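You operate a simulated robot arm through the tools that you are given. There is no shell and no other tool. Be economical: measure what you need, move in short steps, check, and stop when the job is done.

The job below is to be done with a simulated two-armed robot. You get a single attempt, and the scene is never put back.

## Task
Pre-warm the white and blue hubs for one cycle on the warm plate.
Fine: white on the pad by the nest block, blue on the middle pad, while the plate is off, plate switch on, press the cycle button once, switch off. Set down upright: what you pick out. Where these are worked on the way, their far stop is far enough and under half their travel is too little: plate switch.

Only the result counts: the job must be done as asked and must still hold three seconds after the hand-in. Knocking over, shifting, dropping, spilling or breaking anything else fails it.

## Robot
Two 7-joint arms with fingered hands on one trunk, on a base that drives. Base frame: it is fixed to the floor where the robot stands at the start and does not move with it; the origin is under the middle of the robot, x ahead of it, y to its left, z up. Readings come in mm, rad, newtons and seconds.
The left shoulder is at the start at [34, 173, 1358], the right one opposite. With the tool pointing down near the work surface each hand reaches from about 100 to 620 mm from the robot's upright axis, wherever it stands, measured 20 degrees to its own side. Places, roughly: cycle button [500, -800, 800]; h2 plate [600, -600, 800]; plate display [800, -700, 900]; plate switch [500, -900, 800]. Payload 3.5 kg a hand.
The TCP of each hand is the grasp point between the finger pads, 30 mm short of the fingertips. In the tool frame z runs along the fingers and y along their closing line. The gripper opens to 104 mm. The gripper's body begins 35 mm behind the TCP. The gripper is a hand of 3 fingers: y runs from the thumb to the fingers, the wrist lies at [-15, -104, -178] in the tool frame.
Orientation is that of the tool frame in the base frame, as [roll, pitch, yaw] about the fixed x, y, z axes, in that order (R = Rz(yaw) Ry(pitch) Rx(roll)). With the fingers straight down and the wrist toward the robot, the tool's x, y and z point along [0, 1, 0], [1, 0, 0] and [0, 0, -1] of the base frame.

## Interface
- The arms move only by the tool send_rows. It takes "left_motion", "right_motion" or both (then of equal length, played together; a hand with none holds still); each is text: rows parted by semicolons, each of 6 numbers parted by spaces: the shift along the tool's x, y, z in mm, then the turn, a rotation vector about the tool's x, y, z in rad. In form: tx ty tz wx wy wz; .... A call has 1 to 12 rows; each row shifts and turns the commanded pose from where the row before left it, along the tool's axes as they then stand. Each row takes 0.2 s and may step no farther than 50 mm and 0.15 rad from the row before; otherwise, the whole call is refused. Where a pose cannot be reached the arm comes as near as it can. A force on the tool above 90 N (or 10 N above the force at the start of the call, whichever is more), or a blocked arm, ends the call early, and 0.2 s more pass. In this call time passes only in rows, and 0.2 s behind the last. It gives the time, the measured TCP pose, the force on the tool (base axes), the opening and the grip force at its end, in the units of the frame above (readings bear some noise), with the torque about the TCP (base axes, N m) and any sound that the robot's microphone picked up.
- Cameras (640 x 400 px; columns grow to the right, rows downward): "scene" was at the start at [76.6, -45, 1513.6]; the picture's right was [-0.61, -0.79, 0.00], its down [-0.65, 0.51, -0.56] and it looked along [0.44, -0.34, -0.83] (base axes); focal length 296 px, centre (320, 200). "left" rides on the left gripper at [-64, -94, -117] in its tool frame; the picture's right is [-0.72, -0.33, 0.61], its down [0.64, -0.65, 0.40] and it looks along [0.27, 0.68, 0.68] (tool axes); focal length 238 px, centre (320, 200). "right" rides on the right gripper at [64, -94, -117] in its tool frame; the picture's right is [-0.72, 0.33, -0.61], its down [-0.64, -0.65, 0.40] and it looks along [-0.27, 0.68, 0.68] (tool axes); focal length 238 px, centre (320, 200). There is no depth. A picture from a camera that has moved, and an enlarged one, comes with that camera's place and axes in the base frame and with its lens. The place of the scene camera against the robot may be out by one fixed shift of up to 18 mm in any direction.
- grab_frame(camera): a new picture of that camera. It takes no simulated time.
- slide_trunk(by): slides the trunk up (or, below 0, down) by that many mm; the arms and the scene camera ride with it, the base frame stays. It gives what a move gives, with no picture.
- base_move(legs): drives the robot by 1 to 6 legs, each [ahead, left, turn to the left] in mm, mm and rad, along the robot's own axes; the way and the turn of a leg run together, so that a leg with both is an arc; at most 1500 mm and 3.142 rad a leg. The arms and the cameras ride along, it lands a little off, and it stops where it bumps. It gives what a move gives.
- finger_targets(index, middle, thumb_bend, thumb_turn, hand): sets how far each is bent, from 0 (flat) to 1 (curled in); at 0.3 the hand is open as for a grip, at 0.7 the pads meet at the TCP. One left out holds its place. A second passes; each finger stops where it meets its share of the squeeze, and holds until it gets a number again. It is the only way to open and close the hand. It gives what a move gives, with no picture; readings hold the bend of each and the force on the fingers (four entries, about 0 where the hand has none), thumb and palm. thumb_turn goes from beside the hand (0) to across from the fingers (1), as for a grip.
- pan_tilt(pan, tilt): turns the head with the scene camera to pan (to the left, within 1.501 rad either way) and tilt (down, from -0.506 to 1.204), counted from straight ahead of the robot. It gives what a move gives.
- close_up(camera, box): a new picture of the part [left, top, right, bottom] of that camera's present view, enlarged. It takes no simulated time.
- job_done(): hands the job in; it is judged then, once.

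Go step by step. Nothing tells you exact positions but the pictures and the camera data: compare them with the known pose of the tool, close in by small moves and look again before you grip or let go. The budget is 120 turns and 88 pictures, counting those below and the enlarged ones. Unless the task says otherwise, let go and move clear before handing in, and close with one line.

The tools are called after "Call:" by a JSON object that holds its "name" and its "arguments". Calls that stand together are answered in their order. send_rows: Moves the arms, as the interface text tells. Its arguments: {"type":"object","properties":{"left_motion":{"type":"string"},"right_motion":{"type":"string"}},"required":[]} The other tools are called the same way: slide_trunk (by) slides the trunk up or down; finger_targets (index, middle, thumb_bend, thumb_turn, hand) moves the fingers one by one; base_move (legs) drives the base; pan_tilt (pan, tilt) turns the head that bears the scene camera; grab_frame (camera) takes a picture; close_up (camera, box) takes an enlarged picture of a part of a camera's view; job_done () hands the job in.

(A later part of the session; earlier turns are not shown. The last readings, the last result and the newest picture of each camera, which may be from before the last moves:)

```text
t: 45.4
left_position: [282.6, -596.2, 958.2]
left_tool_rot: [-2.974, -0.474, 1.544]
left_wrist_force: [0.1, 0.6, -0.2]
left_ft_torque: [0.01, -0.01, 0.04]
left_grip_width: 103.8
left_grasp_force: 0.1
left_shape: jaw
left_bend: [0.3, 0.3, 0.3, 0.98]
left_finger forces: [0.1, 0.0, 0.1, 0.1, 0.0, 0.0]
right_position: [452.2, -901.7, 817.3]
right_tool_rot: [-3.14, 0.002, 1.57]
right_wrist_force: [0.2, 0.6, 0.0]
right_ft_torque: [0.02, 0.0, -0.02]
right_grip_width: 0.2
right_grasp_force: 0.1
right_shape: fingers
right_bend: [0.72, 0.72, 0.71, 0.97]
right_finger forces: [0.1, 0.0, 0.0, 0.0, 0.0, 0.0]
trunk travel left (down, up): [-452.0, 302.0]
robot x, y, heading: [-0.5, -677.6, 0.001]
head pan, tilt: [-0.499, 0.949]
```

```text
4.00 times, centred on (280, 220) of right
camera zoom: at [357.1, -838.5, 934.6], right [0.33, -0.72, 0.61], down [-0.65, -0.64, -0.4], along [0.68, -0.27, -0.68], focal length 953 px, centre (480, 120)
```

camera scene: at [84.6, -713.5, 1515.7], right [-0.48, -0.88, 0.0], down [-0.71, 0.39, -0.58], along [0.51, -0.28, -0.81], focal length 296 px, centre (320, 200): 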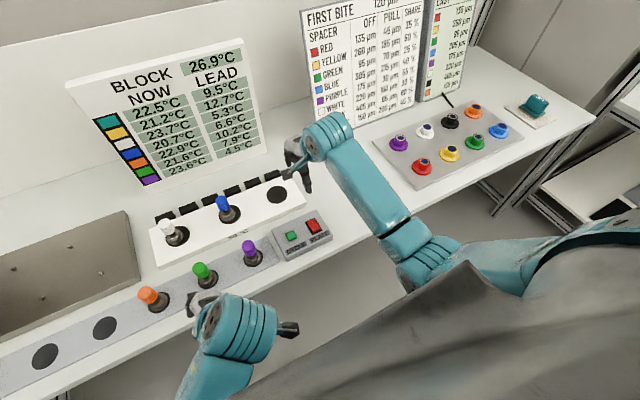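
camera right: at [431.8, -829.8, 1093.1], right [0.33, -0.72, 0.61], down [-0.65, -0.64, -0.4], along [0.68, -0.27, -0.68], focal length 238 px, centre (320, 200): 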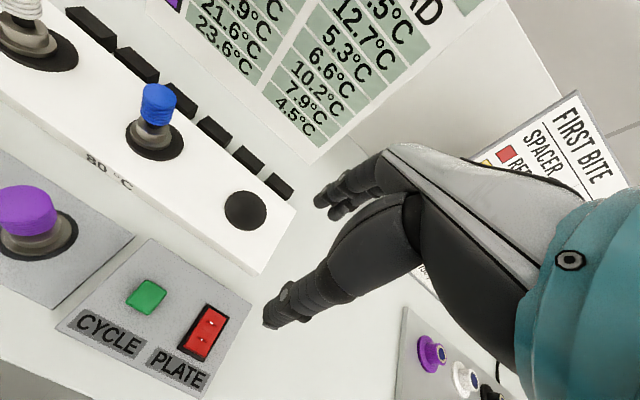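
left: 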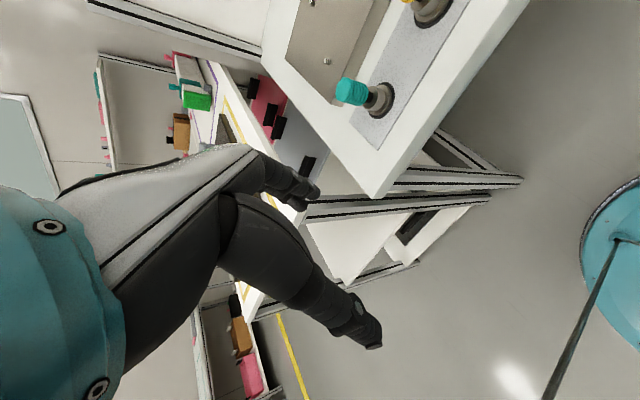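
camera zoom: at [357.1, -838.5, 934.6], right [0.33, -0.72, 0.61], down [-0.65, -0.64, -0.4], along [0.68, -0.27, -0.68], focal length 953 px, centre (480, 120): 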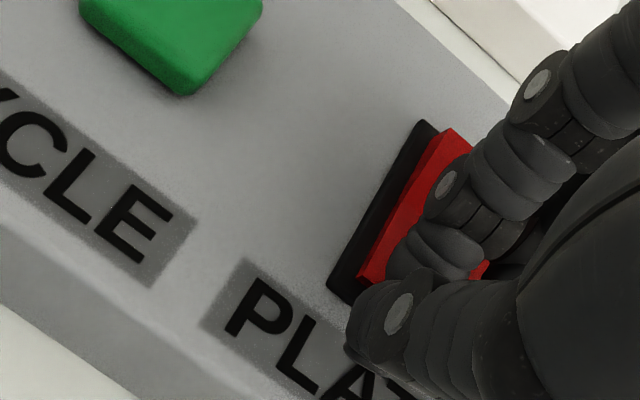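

The rocker looks to have tipped with its far end now raised. I'll lift and check.

Call:
{"name": "send_rows", "arguments": {"right_motion": "0 0 -20 0 0 0;0 0 -30 0 0 0;0 0 -40 0 0 0"}}

Call:
{"name": "close_up", "arguments": {"camera": "right", "box": [120, 150, 360, 300]}}

Call:
{"name": "close_up", "arguments": {"camera": "scene", "box": [60, 30, 360, 270]}}

```text
t: 46.2
left_position: [280.8, -596.7, 958.6]
left_tool_rot: [-2.972, -0.474, 1.545]
left_wrist_force: [0.1, -0.3, -0.7]
left_ft_torque: [-0.03, 0.04, 0.0]
left_grip_width: 103.5
left_grasp_force: 0.0
left_shape: jaw
left_bend: [0.3, 0.3, 0.3, 0.98]
left_finger forces: [0.1, 0.1, 0.0, 0.1, 0.0, 0.0]
right_position: [451.7, -903.2, 905.6]
right_tool_rot: [-3.138, 0.001, 1.57]
right_wrist_force: [-0.5, 0.5, 0.6]
right_ft_torque: [-0.03, 0.01, 0.02]
right_grip_width: 0.1
right_grasp_force: 0.1
right_shape: fingers
right_bend: [0.72, 0.72, 0.71, 0.97]
right_finger forces: [0.1, 0.1, 0.1, 0.0, 0.1, 0.0]
trunk travel left (down, up): [-452.0, 302.0]
robot x, y, heading: [2.1, -675.9, -0.001]
head pan, tilt: [-0.499, 0.949]
```

```text
2.67 times, centred on (240, 225) of right
camera zoom: at [356.9, -839.9, 1023.8], right [0.33, -0.72, 0.61], down [-0.65, -0.64, -0.4], along [0.68, -0.27, -0.68], focal length 636 px, centre (533, 133)
```

zoom: 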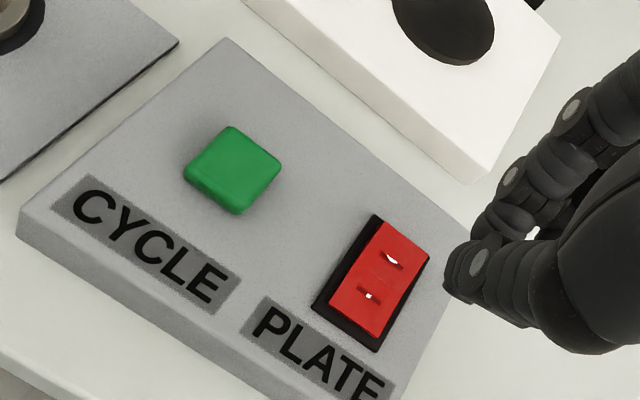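

```text
1.67 times, centred on (210, 150) of scene
camera zoom: at [84.5, -713.6, 1515.7], right [-0.48, -0.88, 0.0], down [-0.71, 0.39, -0.58], along [0.51, -0.28, -0.81], focal length 494 px, centre (503, 283)
```

zoom: 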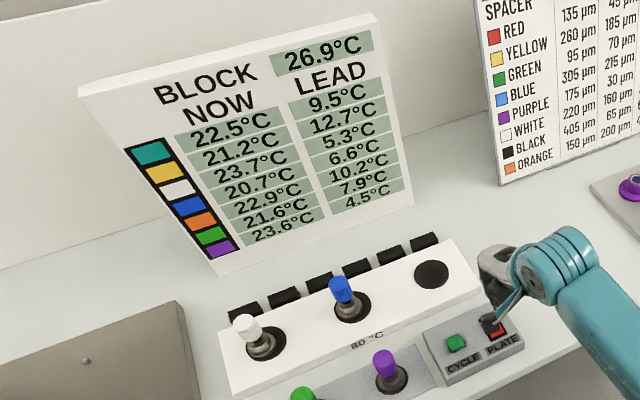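

Call:
{"name": "close_up", "arguments": {"camera": "right", "box": [230, 220, 290, 290]}}

```text
5.71 times, centred on (260, 255) of right
camera zoom: at [356.9, -839.9, 1023.8], right [0.33, -0.72, 0.61], down [-0.65, -0.64, -0.4], along [0.68, -0.27, -0.68], focal length 1362 px, centre (663, -114)
```

zoom: 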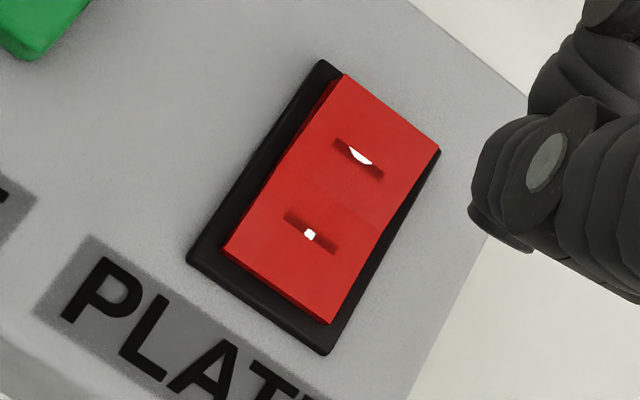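

It has flipped, but the force never rose, so I'll press the same side again until firm contact to be sure it's at its stop.

Call:
{"name": "send_rows", "arguments": {"right_motion": "0 0 40 0 0 0;0 0 30 0 0 0;0 0 18 0 0 0"}}

Call:
{"name": "send_rows", "arguments": {"right_motion": "0 0 1.5 0 0 0;0 0 1 0 0 0"}}

Call:
{"name": "send_rows", "arguments": {"right_motion": "0 0 1 0 0 0"}}

Call:
{"name": "close_up", "arguments": {"camera": "right", "box": [200, 170, 360, 270]}}

```text
t: 47.0
left_position: [282.0, -596.1, 958.4]
left_tool_rot: [-2.973, -0.474, 1.546]
left_wrist_force: [0.1, 0.1, 0.0]
left_ft_torque: [-0.02, -0.02, -0.01]
left_grip_width: 103.6
left_grasp_force: 0.1
left_shape: jaw
left_bend: [0.3, 0.3, 0.3, 0.98]
left_finger forces: [0.0, 0.0, 0.1, 0.0, 0.1, 0.0]
right_position: [452.4, -901.6, 820.3]
right_tool_rot: [-3.141, 0.0, 1.57]
right_wrist_force: [-0.2, -0.3, 0.3]
right_ft_torque: [-0.03, -0.01, 0.0]
right_grip_width: 0.1
right_grasp_force: 0.1
right_shape: fingers
right_bend: [0.72, 0.72, 0.71, 0.97]
right_finger forces: [0.0, 0.0, 0.1, 0.0, 0.1, 0.0]
trunk travel left (down, up): [-452.0, 302.0]
robot x, y, heading: [-2.3, -679.1, -0.002]
head pan, tilt: [-0.499, 0.949]
```

```text
t: 47.6
left_position: [280.2, -594.9, 957.1]
left_tool_rot: [-2.973, -0.475, 1.546]
left_wrist_force: [0.8, 0.5, -0.7]
left_ft_torque: [0.02, 0.0, 0.02]
left_grip_width: 103.6
left_grasp_force: 0.0
left_shape: jaw
left_bend: [0.3, 0.3, 0.3, 0.98]
left_finger forces: [0.0, 0.0, 0.0, 0.0, 0.1, 0.0]
right_position: [451.8, -903.0, 818.6]
right_tool_rot: [-3.139, -0.002, 1.57]
right_wrist_force: [-0.1, 0.3, 0.3]
right_ft_torque: [0.0, -0.04, -0.03]
right_grip_width: 0.0
right_grasp_force: 0.0
right_shape: fingers
right_bend: [0.72, 0.72, 0.71, 0.97]
right_finger forces: [0.0, 0.1, 0.1, 0.0, 0.1, 0.1]
trunk travel left (down, up): [-452.0, 302.0]
robot x, y, heading: [-0.3, -680.8, -0.005]
head pan, tilt: [-0.499, 0.949]
```

```text
t: 48.0
left_position: [280.9, -594.8, 958.5]
left_tool_rot: [-2.971, -0.475, 1.543]
left_wrist_force: [-0.7, 0.7, -0.8]
left_ft_torque: [0.03, 0.01, 0.0]
left_grip_width: 103.6
left_grasp_force: 0.0
left_shape: jaw
left_bend: [0.3, 0.3, 0.3, 0.98]
left_finger forces: [0.0, 0.0, 0.0, 0.0, 0.0, 0.0]
right_position: [451.7, -901.9, 817.5]
right_tool_rot: [3.141, 0.0, 1.571]
right_wrist_force: [0.8, -0.3, -0.2]
right_ft_torque: [0.02, 0.01, -0.03]
right_grip_width: 0.0
right_grasp_force: 0.0
right_shape: fingers
right_bend: [0.72, 0.72, 0.71, 0.97]
right_finger forces: [0.0, 0.1, 0.0, 0.0, 0.1, 0.0]
trunk travel left (down, up): [-452.0, 302.0]
robot x, y, heading: [2.7, -676.2, -0.001]
head pan, tilt: [-0.499, 0.949]
```

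```text
4.00 times, centred on (280, 220) of right
camera zoom: at [356.6, -839.2, 934.3], right [0.33, -0.72, 0.61], down [-0.65, -0.64, -0.4], along [0.68, -0.27, -0.68], focal length 953 px, centre (480, 120)
```

zoom: 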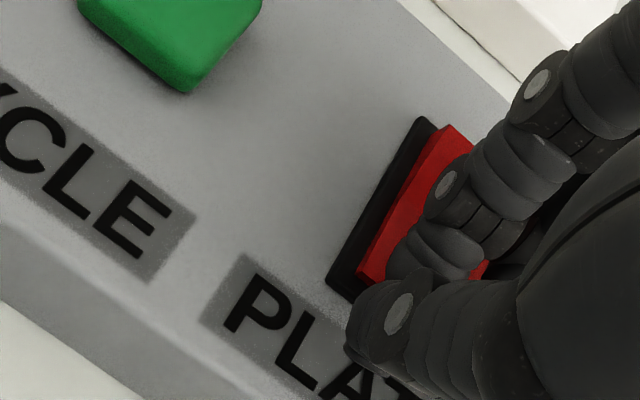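

Call:
{"name": "send_rows", "arguments": {"right_motion": "0 0 1.5 0 0 0"}}

Call:
{"name": "send_rows", "arguments": {"right_motion": "0 0 1.5 0 0 0"}}

Call:
{"name": "send_rows", "arguments": {"right_motion": "0 0 1.5 0 0 0"}}

```text
t: 48.4
left_position: [281.5, -595.2, 958.6]
left_tool_rot: [-2.973, -0.474, 1.546]
left_wrist_force: [0.2, 0.3, 0.0]
left_ft_torque: [0.0, 0.0, 0.01]
left_grip_width: 103.8
left_grasp_force: 0.0
left_shape: jaw
left_bend: [0.3, 0.3, 0.3, 0.98]
left_finger forces: [0.1, 0.0, 0.1, 0.0, 0.0, 0.0]
right_position: [450.2, -903.9, 815.5]
right_tool_rot: [3.14, 0.001, 1.571]
right_wrist_force: [-0.6, 0.1, 0.3]
right_ft_torque: [0.02, 0.0, -0.02]
right_grip_width: 0.1
right_grasp_force: 0.1
right_shape: fingers
right_bend: [0.72, 0.72, 0.71, 0.97]
right_finger forces: [0.1, 0.1, 0.0, 0.0, 0.0, 0.0]
trunk travel left (down, up): [-452.0, 302.0]
robot x, y, heading: [1.3, -676.9, -0.002]
head pan, tilt: [-0.499, 0.949]
```

```text
t: 48.8
left_position: [280.6, -595.9, 960.2]
left_tool_rot: [-2.973, -0.474, 1.546]
left_wrist_force: [0.4, 0.5, -0.9]
left_ft_torque: [0.03, 0.0, 0.0]
left_grip_width: 103.7
left_grasp_force: 0.2
left_shape: jaw
left_bend: [0.3, 0.3, 0.3, 0.98]
left_finger forces: [0.1, 0.0, 0.0, 0.1, 0.0, 0.0]
right_position: [452.0, -901.8, 813.3]
right_tool_rot: [3.139, 0.001, 1.571]
right_wrist_force: [1.0, -1.4, 5.0]
right_ft_torque: [0.02, -0.02, 0.04]
right_grip_width: 0.0
right_grasp_force: 3.4
right_shape: fingers
right_bend: [0.72, 0.72, 0.71, 0.97]
right_finger forces: [7.2, 0.1, 0.0, 0.0, 0.0, 0.0]
trunk travel left (down, up): [-452.0, 302.0]
robot x, y, heading: [0.2, -675.9, 0.0]
head pan, tilt: [-0.499, 0.949]
```

```text
t: 49.2
left_position: [280.7, -595.2, 960.0]
left_tool_rot: [-2.972, -0.473, 1.545]
left_wrist_force: [0.0, -0.3, -0.1]
left_ft_torque: [-0.01, 0.03, -0.02]
left_grip_width: 103.7
left_grasp_force: 0.1
left_shape: jaw
left_bend: [0.3, 0.3, 0.3, 0.98]
left_finger forces: [0.0, 0.0, 0.1, 0.1, 0.1, 0.1]
right_position: [453.5, -902.1, 814.6]
right_tool_rot: [3.136, 0.002, 1.571]
right_wrist_force: [1.5, -2.2, 13.3]
right_ft_torque: [0.01, -0.09, -0.03]
right_grip_width: 0.2
right_grasp_force: 8.1
right_shape: fingers
right_bend: [0.72, 0.72, 0.71, 0.97]
right_finger forces: [16.3, 0.0, 0.0, 0.1, 0.0, 0.0]
trunk travel left (down, up): [-452.0, 302.0]
robot x, y, heading: [-2.0, -674.1, -0.004]
head pan, tilt: [-0.499, 0.949]
```

Firm stop at 13 N, so the switch is fully over. Now I'll lift and move over the cycle button.

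Call:
{"name": "send_rows", "arguments": {"right_motion": "0 0 -25 0 0 0;0 0 -25 0 0 0;35 6 0 0 0 0;36 6 0 0 0 0;0 0 15 0 0 0"}}

Call:
{"name": "close_up", "arguments": {"camera": "right", "box": [160, 150, 400, 300]}}

Call:
{"name": "close_up", "arguments": {"camera": "scene", "box": [60, 30, 360, 270]}}

```text
t: 50.4
left_position: [281.2, -596.1, 958.6]
left_tool_rot: [-2.973, -0.475, 1.546]
left_wrist_force: [-0.1, 0.1, -0.4]
left_ft_torque: [0.01, -0.03, -0.03]
left_grip_width: 103.7
left_grasp_force: 0.2
left_shape: jaw
left_bend: [0.3, 0.3, 0.3, 0.98]
left_finger forces: [0.0, 0.0, 0.1, 0.0, 0.0, 0.1]
right_position: [463.7, -831.8, 845.3]
right_tool_rot: [-3.14, 0.0, 1.571]
right_wrist_force: [0.3, -0.1, 0.3]
right_ft_torque: [-0.02, -0.01, -0.01]
right_grip_width: 0.0
right_grasp_force: 0.1
right_shape: fingers
right_bend: [0.72, 0.72, 0.71, 0.97]
right_finger forces: [0.0, 0.0, 0.0, 0.1, 0.1, 0.1]
trunk travel left (down, up): [-452.0, 302.0]
robot x, y, heading: [-1.4, -677.3, 0.0]
head pan, tilt: [-0.499, 0.949]
```

```text
2.67 times, centred on (280, 225) of right
camera zoom: at [369.3, -768.4, 962.3], right [0.33, -0.72, 0.61], down [-0.65, -0.64, -0.4], along [0.68, -0.27, -0.68], focal length 636 px, centre (427, 133)
```

zoom: 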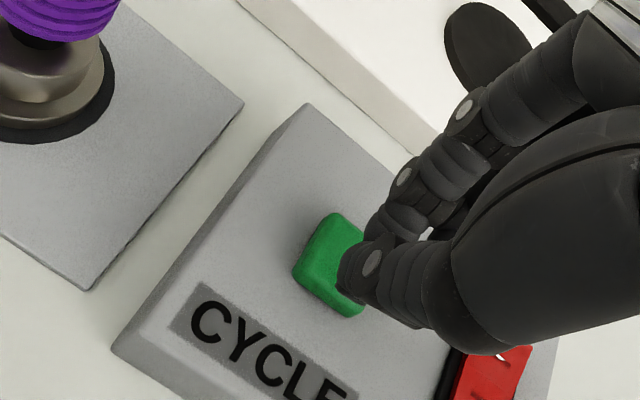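

```text
1.67 times, centred on (210, 150) of scene
camera zoom: at [84.7, -714.1, 1515.7], right [-0.48, -0.88, 0.0], down [-0.71, 0.39, -0.58], along [0.51, -0.28, -0.81], focal length 494 px, centre (503, 283)
```

zoom: 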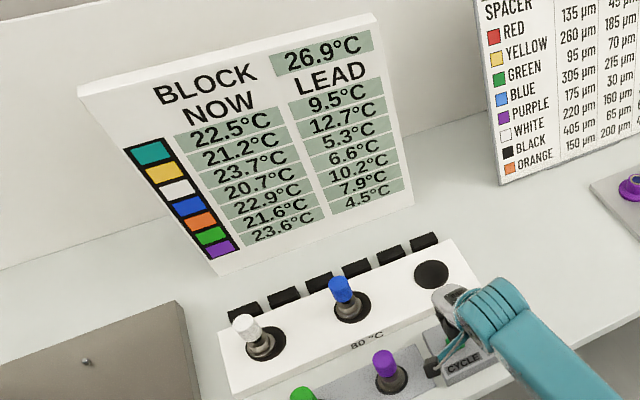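

The tip is over the button; I'll descend in small steps until it actuates once.

Call:
{"name": "send_rows", "arguments": {"right_motion": "0 0 8 0 0 0;0 0 6 0 0 0"}}

Call:
{"name": "send_rows", "arguments": {"right_motion": "0 0 3 0 0 0"}}

Call:
{"name": "send_rows", "arguments": {"right_motion": "0 0 3 0 0 0"}}

```text
t: 51.0
left_position: [280.5, -595.6, 959.0]
left_tool_rot: [-2.973, -0.474, 1.546]
left_wrist_force: [-0.7, -0.5, 1.2]
left_ft_torque: [0.01, 0.02, -0.02]
left_grip_width: 103.7
left_grasp_force: 0.0
left_shape: jaw
left_bend: [0.3, 0.3, 0.3, 0.98]
left_finger forces: [0.0, 0.0, 0.0, 0.0, 0.0, 0.1]
right_position: [464.0, -832.4, 832.8]
right_tool_rot: [3.141, -0.001, 1.57]
right_wrist_force: [0.1, 0.0, -0.8]
right_ft_torque: [-0.05, -0.03, -0.04]
right_grip_width: 0.2
right_grasp_force: 0.2
right_shape: fingers
right_bend: [0.72, 0.72, 0.71, 0.97]
right_finger forces: [0.0, 0.1, 0.1, 0.1, 0.0, 0.1]
trunk travel left (down, up): [-452.0, 302.0]
robot x, y, heading: [0.2, -676.0, -0.0]
head pan, tilt: [-0.499, 0.949]
```

```text
t: 51.4
left_position: [281.6, -595.9, 958.6]
left_tool_rot: [-2.97, -0.473, 1.544]
left_wrist_force: [0.4, -0.1, -0.9]
left_ft_torque: [0.0, 0.02, 0.04]
left_grip_width: 103.6
left_grasp_force: 0.1
left_shape: jaw
left_bend: [0.3, 0.3, 0.3, 0.98]
left_finger forces: [0.0, 0.0, 0.0, 0.0, 0.0, 0.0]
right_position: [463.2, -832.0, 829.9]
right_tool_rot: [-3.14, 0.003, 1.571]
right_wrist_force: [-0.6, -0.4, -0.2]
right_ft_torque: [0.01, -0.01, -0.03]
right_grip_width: 0.0
right_grasp_force: 0.1
right_shape: fingers
right_bend: [0.72, 0.72, 0.71, 0.97]
right_finger forces: [0.1, 0.0, 0.1, 0.0, 0.1, 0.1]
trunk travel left (down, up): [-452.0, 302.0]
robot x, y, heading: [2.8, -678.5, -0.001]
head pan, tilt: [-0.499, 0.949]
```

```text
t: 51.8
left_position: [280.9, -596.2, 958.0]
left_tool_rot: [-2.973, -0.473, 1.545]
left_wrist_force: [0.2, 0.7, -1.2]
left_ft_torque: [-0.04, 0.01, 0.0]
left_grip_width: 104.1
left_grasp_force: 0.0
left_shape: jaw
left_bend: [0.3, 0.3, 0.3, 0.98]
left_finger forces: [0.0, 0.0, 0.1, 0.0, 0.1, 0.0]
right_position: [464.3, -832.0, 826.6]
right_tool_rot: [-3.141, 0.002, 1.573]
right_wrist_force: [0.2, -0.2, -0.5]
right_ft_torque: [-0.02, 0.0, -0.03]
right_grip_width: 0.1
right_grasp_force: 0.1
right_shape: fingers
right_bend: [0.72, 0.72, 0.71, 0.97]
right_finger forces: [0.1, 0.0, 0.0, 0.1, 0.0, 0.0]
trunk travel left (down, up): [-452.0, 302.0]
robot x, y, heading: [-1.8, -681.5, -0.0]
head pan, tilt: [-0.499, 0.949]
```

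Call:
{"name": "send_rows", "arguments": {"right_motion": "0 0 2 0 0 0"}}

Call:
{"name": "send_rows", "arguments": {"right_motion": "0 0 2 0 0 0"}}

Call:
{"name": "send_rows", "arguments": {"right_motion": "0 0 2 0 0 0"}}

Call:
{"name": "close_up", "arguments": {"camera": "right", "box": [200, 170, 360, 270]}}

```text
t: 52.2
left_position: [280.9, -595.6, 959.3]
left_tool_rot: [-2.972, -0.474, 1.544]
left_wrist_force: [-0.5, -0.3, 0.4]
left_ft_torque: [0.0, 0.0, -0.05]
left_grip_width: 103.8
left_grasp_force: 0.1
left_shape: jaw
left_bend: [0.3, 0.3, 0.3, 0.98]
left_finger forces: [0.0, 0.1, 0.1, 0.1, 0.0, 0.0]
right_position: [464.0, -831.4, 825.5]
right_tool_rot: [-3.14, 0.001, 1.57]
right_wrist_force: [0.3, 0.5, 0.7]
right_ft_torque: [0.0, 0.01, 0.0]
right_grip_width: 0.3
right_grasp_force: 0.0
right_shape: fingers
right_bend: [0.72, 0.72, 0.71, 0.97]
right_finger forces: [0.0, 0.1, 0.0, 0.0, 0.0, 0.0]
trunk travel left (down, up): [-452.0, 302.0]
robot x, y, heading: [-0.5, -675.0, -0.007]
head pan, tilt: [-0.499, 0.949]
```

```text
t: 52.6
left_position: [281.0, -596.0, 959.8]
left_tool_rot: [-2.974, -0.474, 1.547]
left_wrist_force: [0.7, -0.9, -0.1]
left_ft_torque: [0.0, -0.03, -0.01]
left_grip_width: 103.7
left_grasp_force: 0.1
left_shape: jaw
left_bend: [0.3, 0.3, 0.3, 0.98]
left_finger forces: [0.1, 0.0, 0.0, 0.1, 0.0, 0.0]
right_position: [464.1, -833.1, 824.1]
right_tool_rot: [-3.141, 0.002, 1.571]
right_wrist_force: [0.1, 0.6, -0.5]
right_ft_torque: [-0.02, -0.02, 0.0]
right_grip_width: 0.0
right_grasp_force: 0.0
right_shape: fingers
right_bend: [0.72, 0.72, 0.71, 0.97]
right_finger forces: [0.1, 0.1, 0.1, 0.1, 0.0, 0.1]
trunk travel left (down, up): [-452.0, 302.0]
robot x, y, heading: [-0.2, -675.8, -0.001]
head pan, tilt: [-0.499, 0.949]
```

```text
t: 53.0
left_position: [281.8, -595.3, 957.7]
left_tool_rot: [-2.973, -0.474, 1.545]
left_wrist_force: [0.1, 0.1, -0.2]
left_ft_torque: [0.0, -0.01, 0.01]
left_grip_width: 103.6
left_grasp_force: 0.1
left_shape: jaw
left_bend: [0.3, 0.3, 0.3, 0.98]
left_finger forces: [0.0, 0.0, 0.0, 0.0, 0.1, 0.0]
right_position: [463.3, -832.3, 821.2]
right_tool_rot: [-3.139, 0.002, 1.571]
right_wrist_force: [-0.7, 0.4, 0.3]
right_ft_torque: [-0.01, -0.01, 0.0]
right_grip_width: 0.2
right_grasp_force: 0.0
right_shape: fingers
right_bend: [0.72, 0.72, 0.71, 0.97]
right_finger forces: [0.0, 0.0, 0.0, 0.1, 0.1, 0.1]
trunk travel left (down, up): [-452.0, 302.0]
robot x, y, heading: [-2.7, -675.9, -0.002]
head pan, tilt: [-0.499, 0.949]
```

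```text
4.00 times, centred on (280, 220) of right
camera zoom: at [369.2, -768.3, 938.3], right [0.33, -0.72, 0.61], down [-0.65, -0.64, -0.4], along [0.68, -0.27, -0.68], focal length 953 px, centre (480, 120)
```

zoom: 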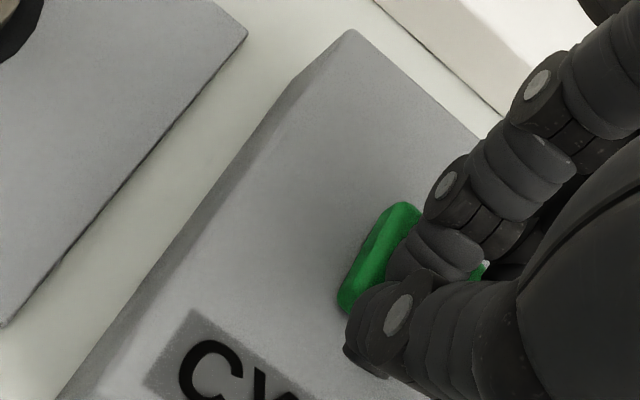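

Call:
{"name": "send_rows", "arguments": {"right_motion": "0 0 1.5 0 0 0"}}

Call:
{"name": "send_rows", "arguments": {"right_motion": "0 0 1.5 0 0 0"}}

Call:
{"name": "send_rows", "arguments": {"right_motion": "0 0 1.5 0 0 0"}}

Call:
{"name": "close_up", "arguments": {"camera": "right", "box": [200, 170, 360, 270]}}

```text
t: 53.4
left_position: [281.7, -595.7, 959.2]
left_tool_rot: [-2.974, -0.476, 1.546]
left_wrist_force: [0.2, -0.6, -0.1]
left_ft_torque: [-0.01, 0.02, 0.01]
left_grip_width: 103.7
left_grasp_force: 0.0
left_shape: jaw
left_bend: [0.3, 0.3, 0.3, 0.98]
left_finger forces: [0.0, 0.0, 0.0, 0.0, 0.0, 0.0]
right_position: [464.6, -830.2, 820.3]
right_tool_rot: [-3.141, 0.0, 1.57]
right_wrist_force: [0.1, 0.6, 0.2]
right_ft_torque: [0.03, -0.04, -0.02]
right_grip_width: 0.3
right_grasp_force: 0.0
right_shape: fingers
right_bend: [0.72, 0.72, 0.71, 0.97]
right_finger forces: [0.0, 0.1, 0.0, 0.0, 0.0, 0.0]
trunk travel left (down, up): [-452.0, 302.0]
robot x, y, heading: [-0.1, -677.9, -0.006]
head pan, tilt: [-0.499, 0.949]
```

```text
t: 53.8
left_position: [282.0, -594.6, 958.0]
left_tool_rot: [-2.972, -0.475, 1.545]
left_wrist_force: [-0.2, -0.1, -0.2]
left_ft_torque: [0.0, 0.02, -0.02]
left_grip_width: 103.8
left_grasp_force: 0.1
left_shape: jaw
left_bend: [0.3, 0.3, 0.3, 0.98]
left_finger forces: [0.0, 0.0, 0.0, 0.0, 0.0, 0.1]
right_position: [463.6, -830.2, 817.8]
right_tool_rot: [3.141, 0.001, 1.571]
right_wrist_force: [0.7, 0.7, 2.6]
right_ft_torque: [0.0, -0.01, -0.02]
right_grip_width: 0.0
right_grasp_force: 2.0
right_shape: fingers
right_bend: [0.72, 0.72, 0.71, 0.97]
right_finger forces: [3.9, 0.0, 0.0, 0.1, 0.0, 0.0]
trunk travel left (down, up): [-452.0, 302.0]
robot x, y, heading: [1.8, -677.7, -0.003]
head pan, tilt: [-0.499, 0.949]
```

```text
t: 54.2
left_position: [281.7, -596.9, 958.6]
left_tool_rot: [-2.972, -0.473, 1.546]
left_wrist_force: [0.6, 0.4, -0.5]
left_ft_torque: [0.01, -0.02, -0.02]
left_grip_width: 103.8
left_grasp_force: 0.0
left_shape: jaw
left_bend: [0.3, 0.3, 0.3, 0.98]
left_finger forces: [0.1, 0.0, 0.1, 0.1, 0.1, 0.0]
right_position: [464.1, -831.3, 815.8]
right_tool_rot: [3.141, 0.001, 1.569]
right_wrist_force: [1.6, 0.8, 3.2]
right_ft_torque: [0.05, 0.01, -0.02]
right_grip_width: 0.0
right_grasp_force: 2.7
right_shape: fingers
right_bend: [0.72, 0.72, 0.71, 0.97]
right_finger forces: [5.4, 0.0, 0.1, 0.1, 0.0, 0.0]
trunk travel left (down, up): [-452.0, 302.0]
robot x, y, heading: [0.9, -676.6, -0.001]
head pan, tilt: [-0.499, 0.949]
heard: click
```

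```text
4.00 times, centred on (280, 220) of right
camera zoom: at [368.8, -767.5, 933.4], right [0.33, -0.72, 0.61], down [-0.65, -0.64, -0.4], along [0.68, -0.27, -0.68], focal length 953 px, centre (480, 120)
```

zoom: 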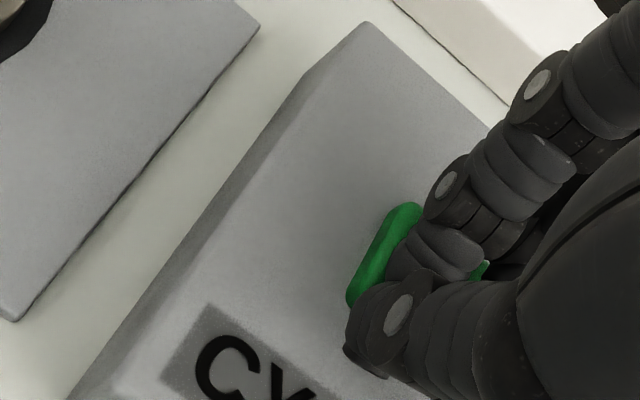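

A click: the button went in once. I'll lift straight up and look for a cycle indication.

Call:
{"name": "send_rows", "arguments": {"right_motion": "0 0 -15 0 0 0;0 0 -30 0 0 0;0 0 -45 0 0 0"}}

Call:
{"name": "grab_frame", "arguments": {"camera": "right"}}

Call:
{"name": "close_up", "arguments": {"camera": "scene", "box": [60, 30, 360, 270]}}

```text
t: 55.0
left_position: [282.9, -595.0, 958.4]
left_tool_rot: [-2.972, -0.475, 1.545]
left_wrist_force: [0.5, -1.3, -0.7]
left_ft_torque: [-0.02, -0.01, -0.02]
left_grip_width: 103.7
left_grasp_force: 0.0
left_shape: jaw
left_bend: [0.3, 0.3, 0.3, 0.98]
left_finger forces: [0.0, 0.0, 0.0, 0.1, 0.0, 0.0]
right_position: [463.0, -830.2, 904.3]
right_tool_rot: [3.141, 0.002, 1.572]
right_wrist_force: [-0.3, -0.8, 0.7]
right_ft_torque: [-0.03, -0.01, 0.02]
right_grip_width: 0.0
right_grasp_force: 0.0
right_shape: fingers
right_bend: [0.72, 0.72, 0.71, 0.97]
right_finger forces: [0.0, 0.1, 0.1, 0.0, 0.0, 0.0]
trunk travel left (down, up): [-452.0, 302.0]
robot x, y, heading: [-0.2, -676.7, -0.003]
head pan, tilt: [-0.499, 0.949]
```

```text
27 pictures are left
camera right: at [368.3, -766.8, 1020.1], right [0.33, -0.72, 0.61], down [-0.65, -0.64, -0.4], along [0.68, -0.27, -0.68], focal length 238 px, centre (320, 200)
```

right: 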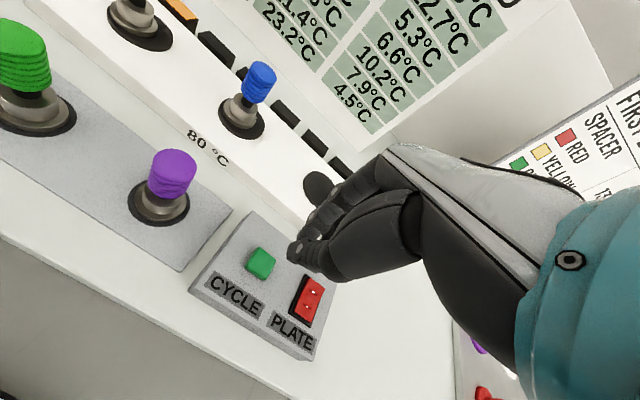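

```text
1.67 times, centred on (210, 150) of scene
camera zoom: at [84.5, -713.6, 1515.7], right [-0.48, -0.88, 0.0], down [-0.71, 0.39, -0.58], along [0.51, -0.28, -0.81], focal length 494 px, centre (503, 283)
```

zoom: 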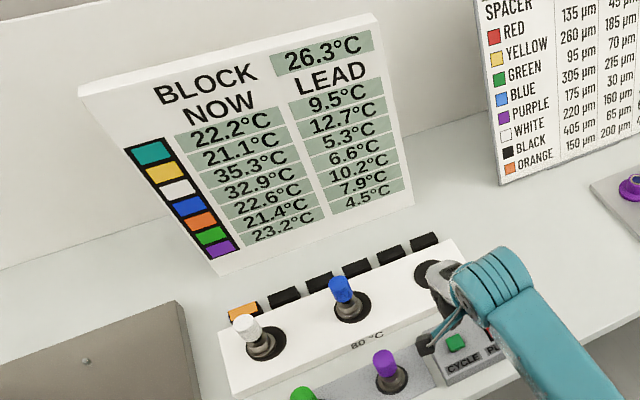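

The display shows white at 35.3 °C and blue at 32.9 °C, and one of six lamps is lit, so one cycle has run. Now for switch-off: I'll open the thumb slightly so only the fingers touch, and hover over the raised far half.

Call:
{"name": "finger_targets", "arguments": {"hand": "right", "thumb_bend": 0.45}}

Call:
{"name": "send_rows", "arguments": {"right_motion": "-36 6 0 0 0 0;-36 7 0 0 0 0;0 0 35 0 0 0;0 0 27 0 0 0"}}

Call:
{"name": "close_up", "arguments": {"camera": "right", "box": [180, 170, 340, 270]}}

Call:
{"name": "close_up", "arguments": {"camera": "scene", "box": [60, 30, 360, 270]}}

```text
t: 56.0
left_position: [281.8, -595.0, 958.5]
left_tool_rot: [-2.973, -0.474, 1.545]
left_wrist_force: [0.6, 0.0, -0.3]
left_ft_torque: [0.0, 0.02, 0.0]
left_grip_width: 103.8
left_grasp_force: 0.1
left_shape: jaw
left_bend: [0.3, 0.3, 0.3, 0.98]
left_finger forces: [0.0, 0.1, 0.1, 0.0, 0.0, 0.0]
right_position: [463.4, -830.3, 903.7]
right_tool_rot: [-3.141, 0.0, 1.572]
right_wrist_force: [1.2, 1.0, 0.1]
right_ft_torque: [0.01, 0.03, 0.0]
right_grip_width: 28.0
right_grasp_force: 0.1
right_shape: fingers
right_bend: [0.72, 0.72, 0.45, 0.97]
right_finger forces: [0.0, 0.1, 0.0, 0.0, 0.0, 0.0]
trunk travel left (down, up): [-452.0, 302.0]
robot x, y, heading: [-0.3, -677.9, -0.001]
head pan, tilt: [-0.499, 0.949]
```

```text
t: 57.0
left_position: [280.3, -596.3, 958.4]
left_tool_rot: [-2.973, -0.476, 1.545]
left_wrist_force: [-0.2, 0.4, 0.7]
left_ft_torque: [-0.03, -0.01, 0.01]
left_grip_width: 103.8
left_grasp_force: 0.1
left_shape: jaw
left_bend: [0.3, 0.3, 0.3, 0.98]
left_finger forces: [0.0, 0.0, 0.1, 0.0, 0.1, 0.0]
right_position: [478.5, -903.5, 846.3]
right_tool_rot: [3.141, 0.001, 1.571]
right_wrist_force: [0.3, -0.4, -1.4]
right_ft_torque: [0.04, -0.01, 0.02]
right_grip_width: 28.3
right_grasp_force: 0.0
right_shape: fingers
right_bend: [0.72, 0.72, 0.45, 0.97]
right_finger forces: [0.1, 0.0, 0.1, 0.0, 0.1, 0.0]
trunk travel left (down, up): [-452.0, 302.0]
robot x, y, heading: [-0.1, -675.8, 0.001]
head pan, tilt: [-0.499, 0.949]
```

```text
4.00 times, centred on (260, 220) of right
camera zoom: at [383.3, -840.6, 963.3], right [0.33, -0.72, 0.61], down [-0.65, -0.64, -0.4], along [0.68, -0.27, -0.68], focal length 953 px, centre (560, 120)
```

zoom: 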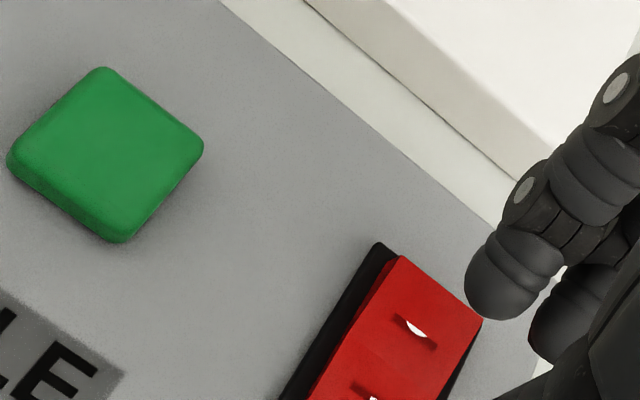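

```text
1.67 times, centred on (210, 150) of scene
camera zoom: at [84.7, -714.0, 1515.7], right [-0.48, -0.88, 0.0], down [-0.71, 0.39, -0.58], along [0.51, -0.28, -0.81], focal length 494 px, centre (503, 283)
```

zoom: 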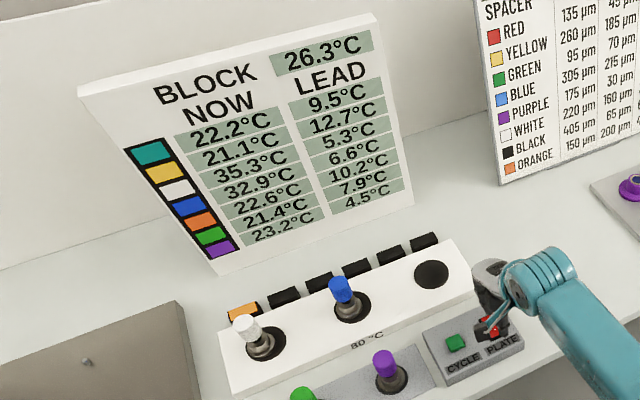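

The index tip lines up with the far half at about x 483. I'll descend and press in small steps to the stop.

Call:
{"name": "send_rows", "arguments": {"right_motion": "2 1 8 0 0 0;0 0 8 0 0 0;0 0 4 0 0 0"}}

Call:
{"name": "send_rows", "arguments": {"right_motion": "0 0 2 0 0 0"}}

Call:
{"name": "send_rows", "arguments": {"right_motion": "0 0 2 0 0 0"}}

Call:
{"name": "close_up", "arguments": {"camera": "right", "box": [200, 170, 360, 270]}}

```text
t: 57.8
left_position: [281.2, -595.4, 958.2]
left_tool_rot: [-2.973, -0.474, 1.547]
left_wrist_force: [0.2, -0.2, -1.0]
left_ft_torque: [0.02, 0.0, -0.03]
left_grip_width: 103.8
left_grasp_force: 0.0
left_shape: jaw
left_bend: [0.3, 0.3, 0.3, 0.98]
left_finger forces: [0.1, 0.0, 0.0, 0.0, 0.1, 0.1]
right_position: [477.7, -902.2, 824.9]
right_tool_rot: [-3.142, 0.0, 1.573]
right_wrist_force: [0.2, -0.5, -0.6]
right_ft_torque: [0.01, 0.04, 0.02]
right_grip_width: 28.1
right_grasp_force: 0.0
right_shape: fingers
right_bend: [0.72, 0.72, 0.45, 0.97]
right_finger forces: [0.0, 0.0, 0.1, 0.0, 0.0, 0.1]
trunk travel left (down, up): [-452.0, 302.0]
robot x, y, heading: [-1.9, -677.4, -0.006]
head pan, tilt: [-0.499, 0.949]
```

```text
t: 58.2
left_position: [281.5, -596.2, 959.4]
left_tool_rot: [-2.973, -0.474, 1.546]
left_wrist_force: [0.0, -0.5, 0.2]
left_ft_torque: [0.0, -0.01, -0.01]
left_grip_width: 103.8
left_grasp_force: 0.1
left_shape: jaw
left_bend: [0.3, 0.3, 0.3, 0.98]
left_finger forces: [0.1, 0.0, 0.0, 0.1, 0.0, 0.1]
right_position: [479.5, -901.0, 823.2]
right_tool_rot: [-3.141, 0.0, 1.569]
right_wrist_force: [0.0, -0.4, 0.5]
right_ft_torque: [0.01, 0.0, -0.03]
right_grip_width: 28.0
right_grasp_force: 0.1
right_shape: fingers
right_bend: [0.72, 0.72, 0.45, 0.97]
right_finger forces: [0.0, 0.0, 0.1, 0.0, 0.1, 0.0]
trunk travel left (down, up): [-452.0, 302.0]
robot x, y, heading: [2.6, -676.7, -0.003]
head pan, tilt: [-0.499, 0.949]
```

```text
t: 58.6
left_position: [281.8, -595.5, 958.6]
left_tool_rot: [-2.972, -0.474, 1.545]
left_wrist_force: [-0.3, 0.8, -0.3]
left_ft_torque: [0.01, 0.02, 0.02]
left_grip_width: 103.6
left_grasp_force: 0.0
left_shape: jaw
left_bend: [0.3, 0.3, 0.3, 0.98]
left_finger forces: [0.1, 0.0, 0.0, 0.0, 0.1, 0.0]
right_position: [476.9, -900.9, 821.1]
right_tool_rot: [-3.141, -0.001, 1.572]
right_wrist_force: [0.0, -1.2, 0.2]
right_ft_torque: [-0.02, -0.03, -0.02]
right_grip_width: 28.2
right_grasp_force: 0.0
right_shape: fingers
right_bend: [0.72, 0.72, 0.45, 0.97]
right_finger forces: [0.0, 0.0, 0.0, 0.0, 0.1, 0.1]
trunk travel left (down, up): [-452.0, 302.0]
robot x, y, heading: [2.1, -676.9, -0.003]
head pan, tilt: [-0.499, 0.949]
```

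```text
4.00 times, centred on (280, 220) of right
camera zoom: at [382.8, -838.4, 938.6], right [0.33, -0.72, 0.61], down [-0.65, -0.64, -0.4], along [0.68, -0.27, -0.68], focal length 953 px, centre (480, 120)
```

zoom: 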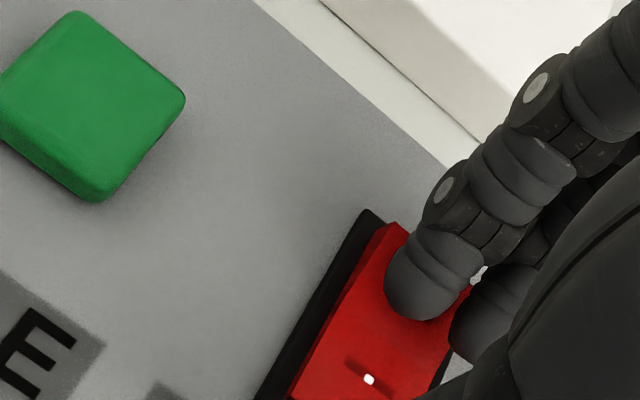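

Call:
{"name": "send_rows", "arguments": {"right_motion": "0 0 2 0 0 0"}}

Call:
{"name": "send_rows", "arguments": {"right_motion": "0 0 2 0 0 0"}}

Call:
{"name": "send_rows", "arguments": {"right_motion": "0 0 2 0 0 0"}}

Call:
{"name": "close_up", "arguments": {"camera": "right", "box": [200, 170, 360, 270]}}

```text
t: 59.0
left_position: [281.3, -596.4, 959.1]
left_tool_rot: [-2.973, -0.473, 1.544]
left_wrist_force: [0.7, -0.6, 0.5]
left_ft_torque: [0.04, -0.01, 0.0]
left_grip_width: 103.5
left_grasp_force: 0.0
left_shape: jaw
left_bend: [0.3, 0.3, 0.3, 0.98]
left_finger forces: [0.0, 0.1, 0.1, 0.1, 0.0, 0.0]
right_position: [476.0, -901.6, 819.4]
right_tool_rot: [-3.139, 0.002, 1.572]
right_wrist_force: [-0.3, 0.3, 0.3]
right_ft_torque: [0.02, -0.04, 0.0]
right_grip_width: 28.2
right_grasp_force: 0.0
right_shape: fingers
right_bend: [0.72, 0.72, 0.45, 0.97]
right_finger forces: [0.0, 0.1, 0.0, 0.1, 0.0, 0.1]
trunk travel left (down, up): [-452.0, 302.0]
robot x, y, heading: [1.7, -676.5, -0.003]
head pan, tilt: [-0.499, 0.949]
```

```text
t: 59.4
left_position: [281.2, -595.9, 959.5]
left_tool_rot: [-2.973, -0.475, 1.545]
left_wrist_force: [0.2, 0.8, -0.5]
left_ft_torque: [0.01, -0.02, 0.02]
left_grip_width: 103.6
left_grasp_force: 0.2
left_shape: jaw
left_bend: [0.3, 0.3, 0.3, 0.98]
left_finger forces: [0.0, 0.0, 0.0, 0.0, 0.0, 0.0]
right_position: [477.4, -899.9, 817.9]
right_tool_rot: [3.141, -0.001, 1.572]
right_wrist_force: [0.7, 0.0, 2.1]
right_ft_torque: [0.01, -0.03, 0.0]
right_grip_width: 27.5
right_grasp_force: 1.0
right_shape: fingers
right_bend: [0.72, 0.72, 0.45, 0.97]
right_finger forces: [2.4, 0.0, 0.0, 0.1, 0.1, 0.0]
trunk travel left (down, up): [-452.0, 302.0]
robot x, y, heading: [2.6, -680.0, -0.003]
head pan, tilt: [-0.499, 0.949]
```

```text
t: 59.8
left_position: [281.5, -595.3, 959.3]
left_tool_rot: [-2.974, -0.474, 1.544]
left_wrist_force: [0.3, -0.5, -0.3]
left_ft_torque: [-0.01, -0.01, 0.0]
left_grip_width: 103.6
left_grasp_force: 0.1
left_shape: jaw
left_bend: [0.3, 0.3, 0.3, 0.98]
left_finger forces: [0.1, 0.1, 0.1, 0.0, 0.0, 0.0]
right_position: [477.4, -902.1, 815.4]
right_tool_rot: [3.139, -0.001, 1.571]
right_wrist_force: [1.5, -0.7, 9.2]
right_ft_torque: [0.06, -0.09, 0.0]
right_grip_width: 26.6
right_grasp_force: 4.7
right_shape: fingers
right_bend: [0.72, 0.72, 0.45, 0.97]
right_finger forces: [8.9, 0.0, 0.0, 0.0, 0.0, 0.0]
trunk travel left (down, up): [-452.0, 302.0]
robot x, y, heading: [-0.1, -676.0, -0.001]
head pan, tilt: [-0.499, 0.949]
```

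```text
4.00 times, centred on (280, 220) of right
camera zoom: at [382.9, -837.6, 932.9], right [0.32, -0.72, 0.62], down [-0.65, -0.64, -0.41], along [0.69, -0.27, -0.68], focal length 953 px, centre (480, 120)
```

zoom: 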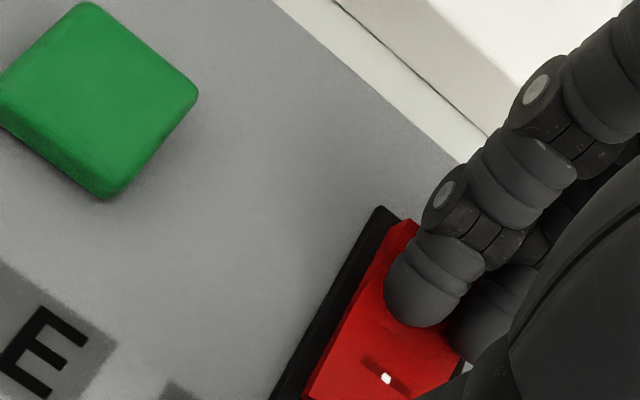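

The finger is bearing too near the pivot. I'll lift a little, shift 7 mm outward, and press again.

Call:
{"name": "send_rows", "arguments": {"right_motion": "0 0 -6 0 0 0;0 7 0 0 0 0;0 0 4 0 0 0"}}

Call:
{"name": "send_rows", "arguments": {"right_motion": "0 0 2 0 0 0"}}

Call:
{"name": "send_rows", "arguments": {"right_motion": "0 0 2 0 0 0"}}

Call:
{"name": "close_up", "arguments": {"camera": "right", "box": [200, 170, 360, 270]}}

```text
t: 60.6
left_position: [281.5, -595.2, 959.4]
left_tool_rot: [-2.972, -0.476, 1.544]
left_wrist_force: [-0.3, 0.0, -0.2]
left_ft_torque: [-0.01, 0.01, -0.02]
left_grip_width: 103.8
left_grasp_force: 0.0
left_shape: jaw
left_bend: [0.3, 0.3, 0.3, 0.98]
left_finger forces: [0.0, 0.1, 0.0, 0.0, 0.0, 0.0]
right_position: [485.3, -901.3, 817.5]
right_tool_rot: [3.141, 0.0, 1.571]
right_wrist_force: [1.0, 0.0, 1.7]
right_ft_torque: [0.03, -0.02, 0.0]
right_grip_width: 27.7
right_grasp_force: 1.4
right_shape: fingers
right_bend: [0.72, 0.72, 0.45, 0.97]
right_finger forces: [2.0, 0.0, 0.0, 0.0, 0.1, 0.1]
trunk travel left (down, up): [-452.0, 302.0]
robot x, y, heading: [0.8, -678.6, -0.003]
head pan, tilt: [-0.499, 0.949]
```

```text
t: 61.0
left_position: [282.4, -595.5, 958.4]
left_tool_rot: [-2.973, -0.474, 1.546]
left_wrist_force: [0.6, 0.0, -0.9]
left_ft_torque: [0.03, -0.02, 0.03]
left_grip_width: 103.9
left_grasp_force: 0.1
left_shape: jaw
left_bend: [0.3, 0.3, 0.3, 0.98]
left_finger forces: [0.1, 0.0, 0.0, 0.0, 0.1, 0.1]
right_position: [485.3, -901.5, 816.2]
right_tool_rot: [3.142, 0.001, 1.573]
right_wrist_force: [0.4, 0.3, 3.8]
right_ft_torque: [0.05, -0.02, -0.01]
right_grip_width: 26.9
right_grasp_force: 2.0
right_shape: fingers
right_bend: [0.72, 0.72, 0.45, 0.97]
right_finger forces: [3.7, 0.1, 0.0, 0.0, 0.1, 0.0]
trunk travel left (down, up): [-452.0, 302.0]
robot x, y, heading: [2.4, -674.6, -0.001]
head pan, tilt: [-0.499, 0.949]
```

```text
t: 61.4
left_position: [282.1, -595.7, 959.0]
left_tool_rot: [-2.973, -0.473, 1.547]
left_wrist_force: [0.6, 0.0, -0.4]
left_ft_torque: [0.01, 0.03, 0.0]
left_grip_width: 103.8
left_grasp_force: 0.0
left_shape: jaw
left_bend: [0.3, 0.3, 0.3, 0.98]
left_finger forces: [0.0, 0.0, 0.0, 0.1, 0.0, 0.1]
right_position: [484.5, -899.8, 815.0]
right_tool_rot: [3.137, -0.002, 1.57]
right_wrist_force: [2.8, 0.5, 10.0]
right_ft_torque: [0.12, -0.09, -0.02]
right_grip_width: 26.3
right_grasp_force: 4.7
right_shape: fingers
right_bend: [0.72, 0.72, 0.45, 0.97]
right_finger forces: [9.6, 0.1, 0.0, 0.0, 0.0, 0.0]
trunk travel left (down, up): [-452.0, 302.0]
robot x, y, heading: [6.1, -680.4, -0.001]
head pan, tilt: [-0.499, 0.949]
```

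```text
4.00 times, centred on (280, 220) of right
camera zoom: at [390.8, -837.3, 931.2], right [0.32, -0.72, 0.61], down [-0.65, -0.64, -0.41], along [0.69, -0.27, -0.68], focal length 953 px, centre (480, 120)
```

zoom: 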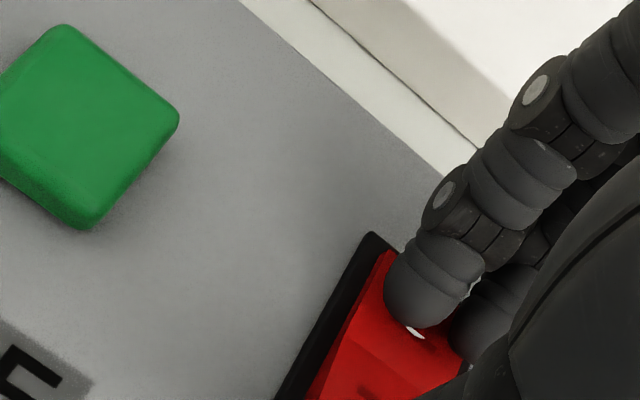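

It now looks flipped. One more small push to the stop, then I lift and verify.

Call:
{"name": "send_rows", "arguments": {"right_motion": "0 0 1.5 0 0 0"}}

Call:
{"name": "send_rows", "arguments": {"right_motion": "0 0 -15 0 0 0;0 0 -35 0 0 0;0 -20 -45 0 0 0;0 -40 -20 0 0 0"}}

Call:
{"name": "grab_frame", "arguments": {"camera": "right"}}

Call:
{"name": "close_up", "arguments": {"camera": "scene", "box": [60, 30, 360, 270]}}

```text
t: 61.8
left_position: [280.6, -595.6, 959.5]
left_tool_rot: [-2.973, -0.474, 1.546]
left_wrist_force: [0.1, -0.1, 0.6]
left_ft_torque: [0.01, 0.0, 0.0]
left_grip_width: 103.5
left_grasp_force: 0.0
left_shape: jaw
left_bend: [0.3, 0.3, 0.3, 0.98]
left_finger forces: [0.0, 0.0, 0.1, 0.1, 0.0, 0.0]
right_position: [486.8, -900.5, 813.8]
right_tool_rot: [3.134, -0.001, 1.571]
right_wrist_force: [5.0, -0.3, 16.5]
right_ft_torque: [0.18, -0.14, -0.04]
right_grip_width: 25.9
right_grasp_force: 8.8
right_shape: fingers
right_bend: [0.73, 0.72, 0.45, 0.97]
right_finger forces: [17.0, 0.3, 0.1, 0.0, 0.0, 0.0]
trunk travel left (down, up): [-452.0, 302.0]
robot x, y, heading: [0.3, -681.5, -0.002]
head pan, tilt: [-0.499, 0.949]
```

```text
t: 62.8
left_position: [281.7, -595.7, 959.0]
left_tool_rot: [-2.973, -0.473, 1.544]
left_wrist_force: [-0.5, 0.1, 0.1]
left_ft_torque: [-0.01, 0.01, 0.0]
left_grip_width: 104.0
left_grasp_force: 0.1
left_shape: jaw
left_bend: [0.3, 0.3, 0.3, 0.98]
left_finger forces: [0.0, 0.0, 0.0, 0.0, 0.1, 0.0]
right_position: [424.0, -901.9, 927.9]
right_tool_rot: [-3.139, 0.0, 1.571]
right_wrist_force: [-0.5, -0.5, 0.5]
right_ft_torque: [0.02, 0.02, 0.03]
right_grip_width: 28.3
right_grasp_force: 0.1
right_shape: fingers
right_bend: [0.72, 0.72, 0.45, 0.97]
right_finger forces: [0.0, 0.0, 0.0, 0.0, 0.0, 0.1]
trunk travel left (down, up): [-452.0, 302.0]
robot x, y, heading: [-1.0, -677.7, -0.003]
head pan, tilt: [-0.499, 0.949]
```

```text
20 pictures are left
camera right: at [328.3, -837.7, 1045.1], right [0.33, -0.72, 0.61], down [-0.65, -0.64, -0.4], along [0.68, -0.27, -0.68], focal length 238 px, centre (320, 200)
```

right: 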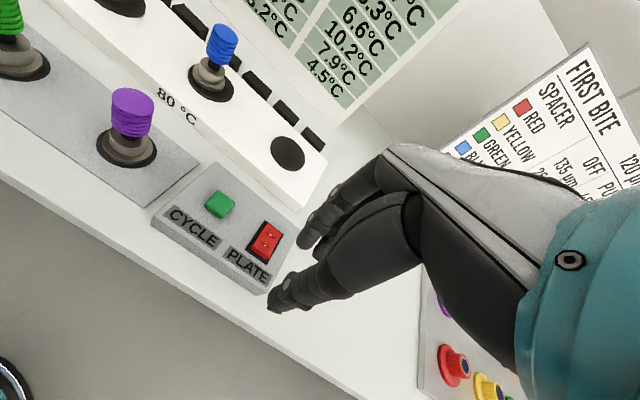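

```text
1.67 times, centred on (210, 150) of scene
camera zoom: at [83.4, -713.6, 1515.8], right [-0.48, -0.88, 0.0], down [-0.71, 0.39, -0.58], along [0.51, -0.28, -0.81], focal length 494 px, centre (503, 283)
```

zoom: 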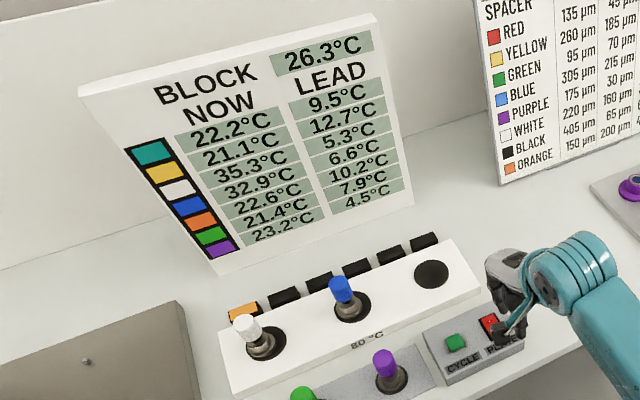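

Call:
{"name": "close_up", "arguments": {"camera": "right", "box": [235, 210, 295, 270]}}

Call:
{"name": "send_rows", "arguments": {"right_motion": "0 -40 -10 0 0 0;0 -40 -10 0 0 0;0 -30 0 0 0 0"}}

Call:
{"name": "close_up", "arguments": {"camera": "scene", "box": [260, 200, 350, 270]}}

```text
6.67 times, centred on (265, 240) of right
camera zoom: at [328.3, -837.7, 1045.1], right [0.33, -0.72, 0.61], down [-0.65, -0.64, -0.4], along [0.68, -0.27, -0.68], focal length 1589 px, centre (687, -67)
```

zoom: 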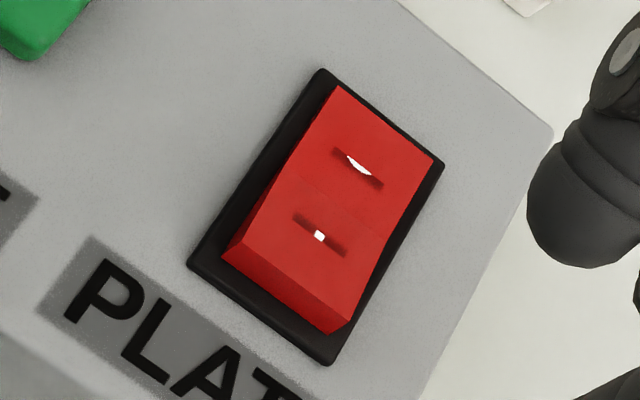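

```text
t: 63.6
left_position: [280.8, -594.6, 959.5]
left_tool_rot: [-2.972, -0.475, 1.545]
left_wrist_force: [0.4, -0.7, 0.8]
left_ft_torque: [-0.02, -0.04, 0.02]
left_grip_width: 103.8
left_grasp_force: 0.0
left_shape: jaw
left_bend: [0.3, 0.3, 0.3, 0.98]
left_finger forces: [0.0, 0.1, 0.0, 0.0, 0.1, 0.0]
right_position: [312.9, -904.4, 947.7]
right_tool_rot: [3.14, 0.001, 1.569]
right_wrist_force: [-0.9, 0.7, 0.0]
right_ft_torque: [0.0, 0.01, 0.0]
right_grip_width: 27.9
right_grasp_force: 0.0
right_shape: fingers
right_bend: [0.72, 0.72, 0.45, 0.97]
right_finger forces: [0.1, 0.1, 0.0, 0.0, 0.0, 0.0]
trunk travel left (down, up): [-452.0, 302.0]
robot x, y, heading: [-2.1, -675.8, 0.003]
head pan, tilt: [-0.499, 0.949]
```

```text
5.71 times, centred on (305, 235) of scene
camera zoom: at [83.6, -713.7, 1515.8], right [-0.48, -0.88, 0.0], down [-0.71, 0.39, -0.58], along [0.51, -0.28, -0.81], focal length 1693 px, centre (406, 0)
```

zoom: 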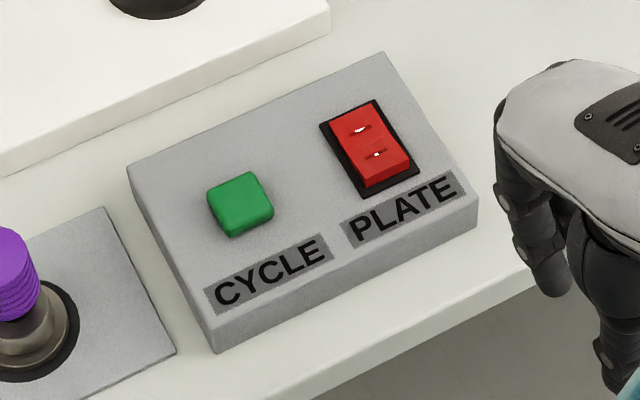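

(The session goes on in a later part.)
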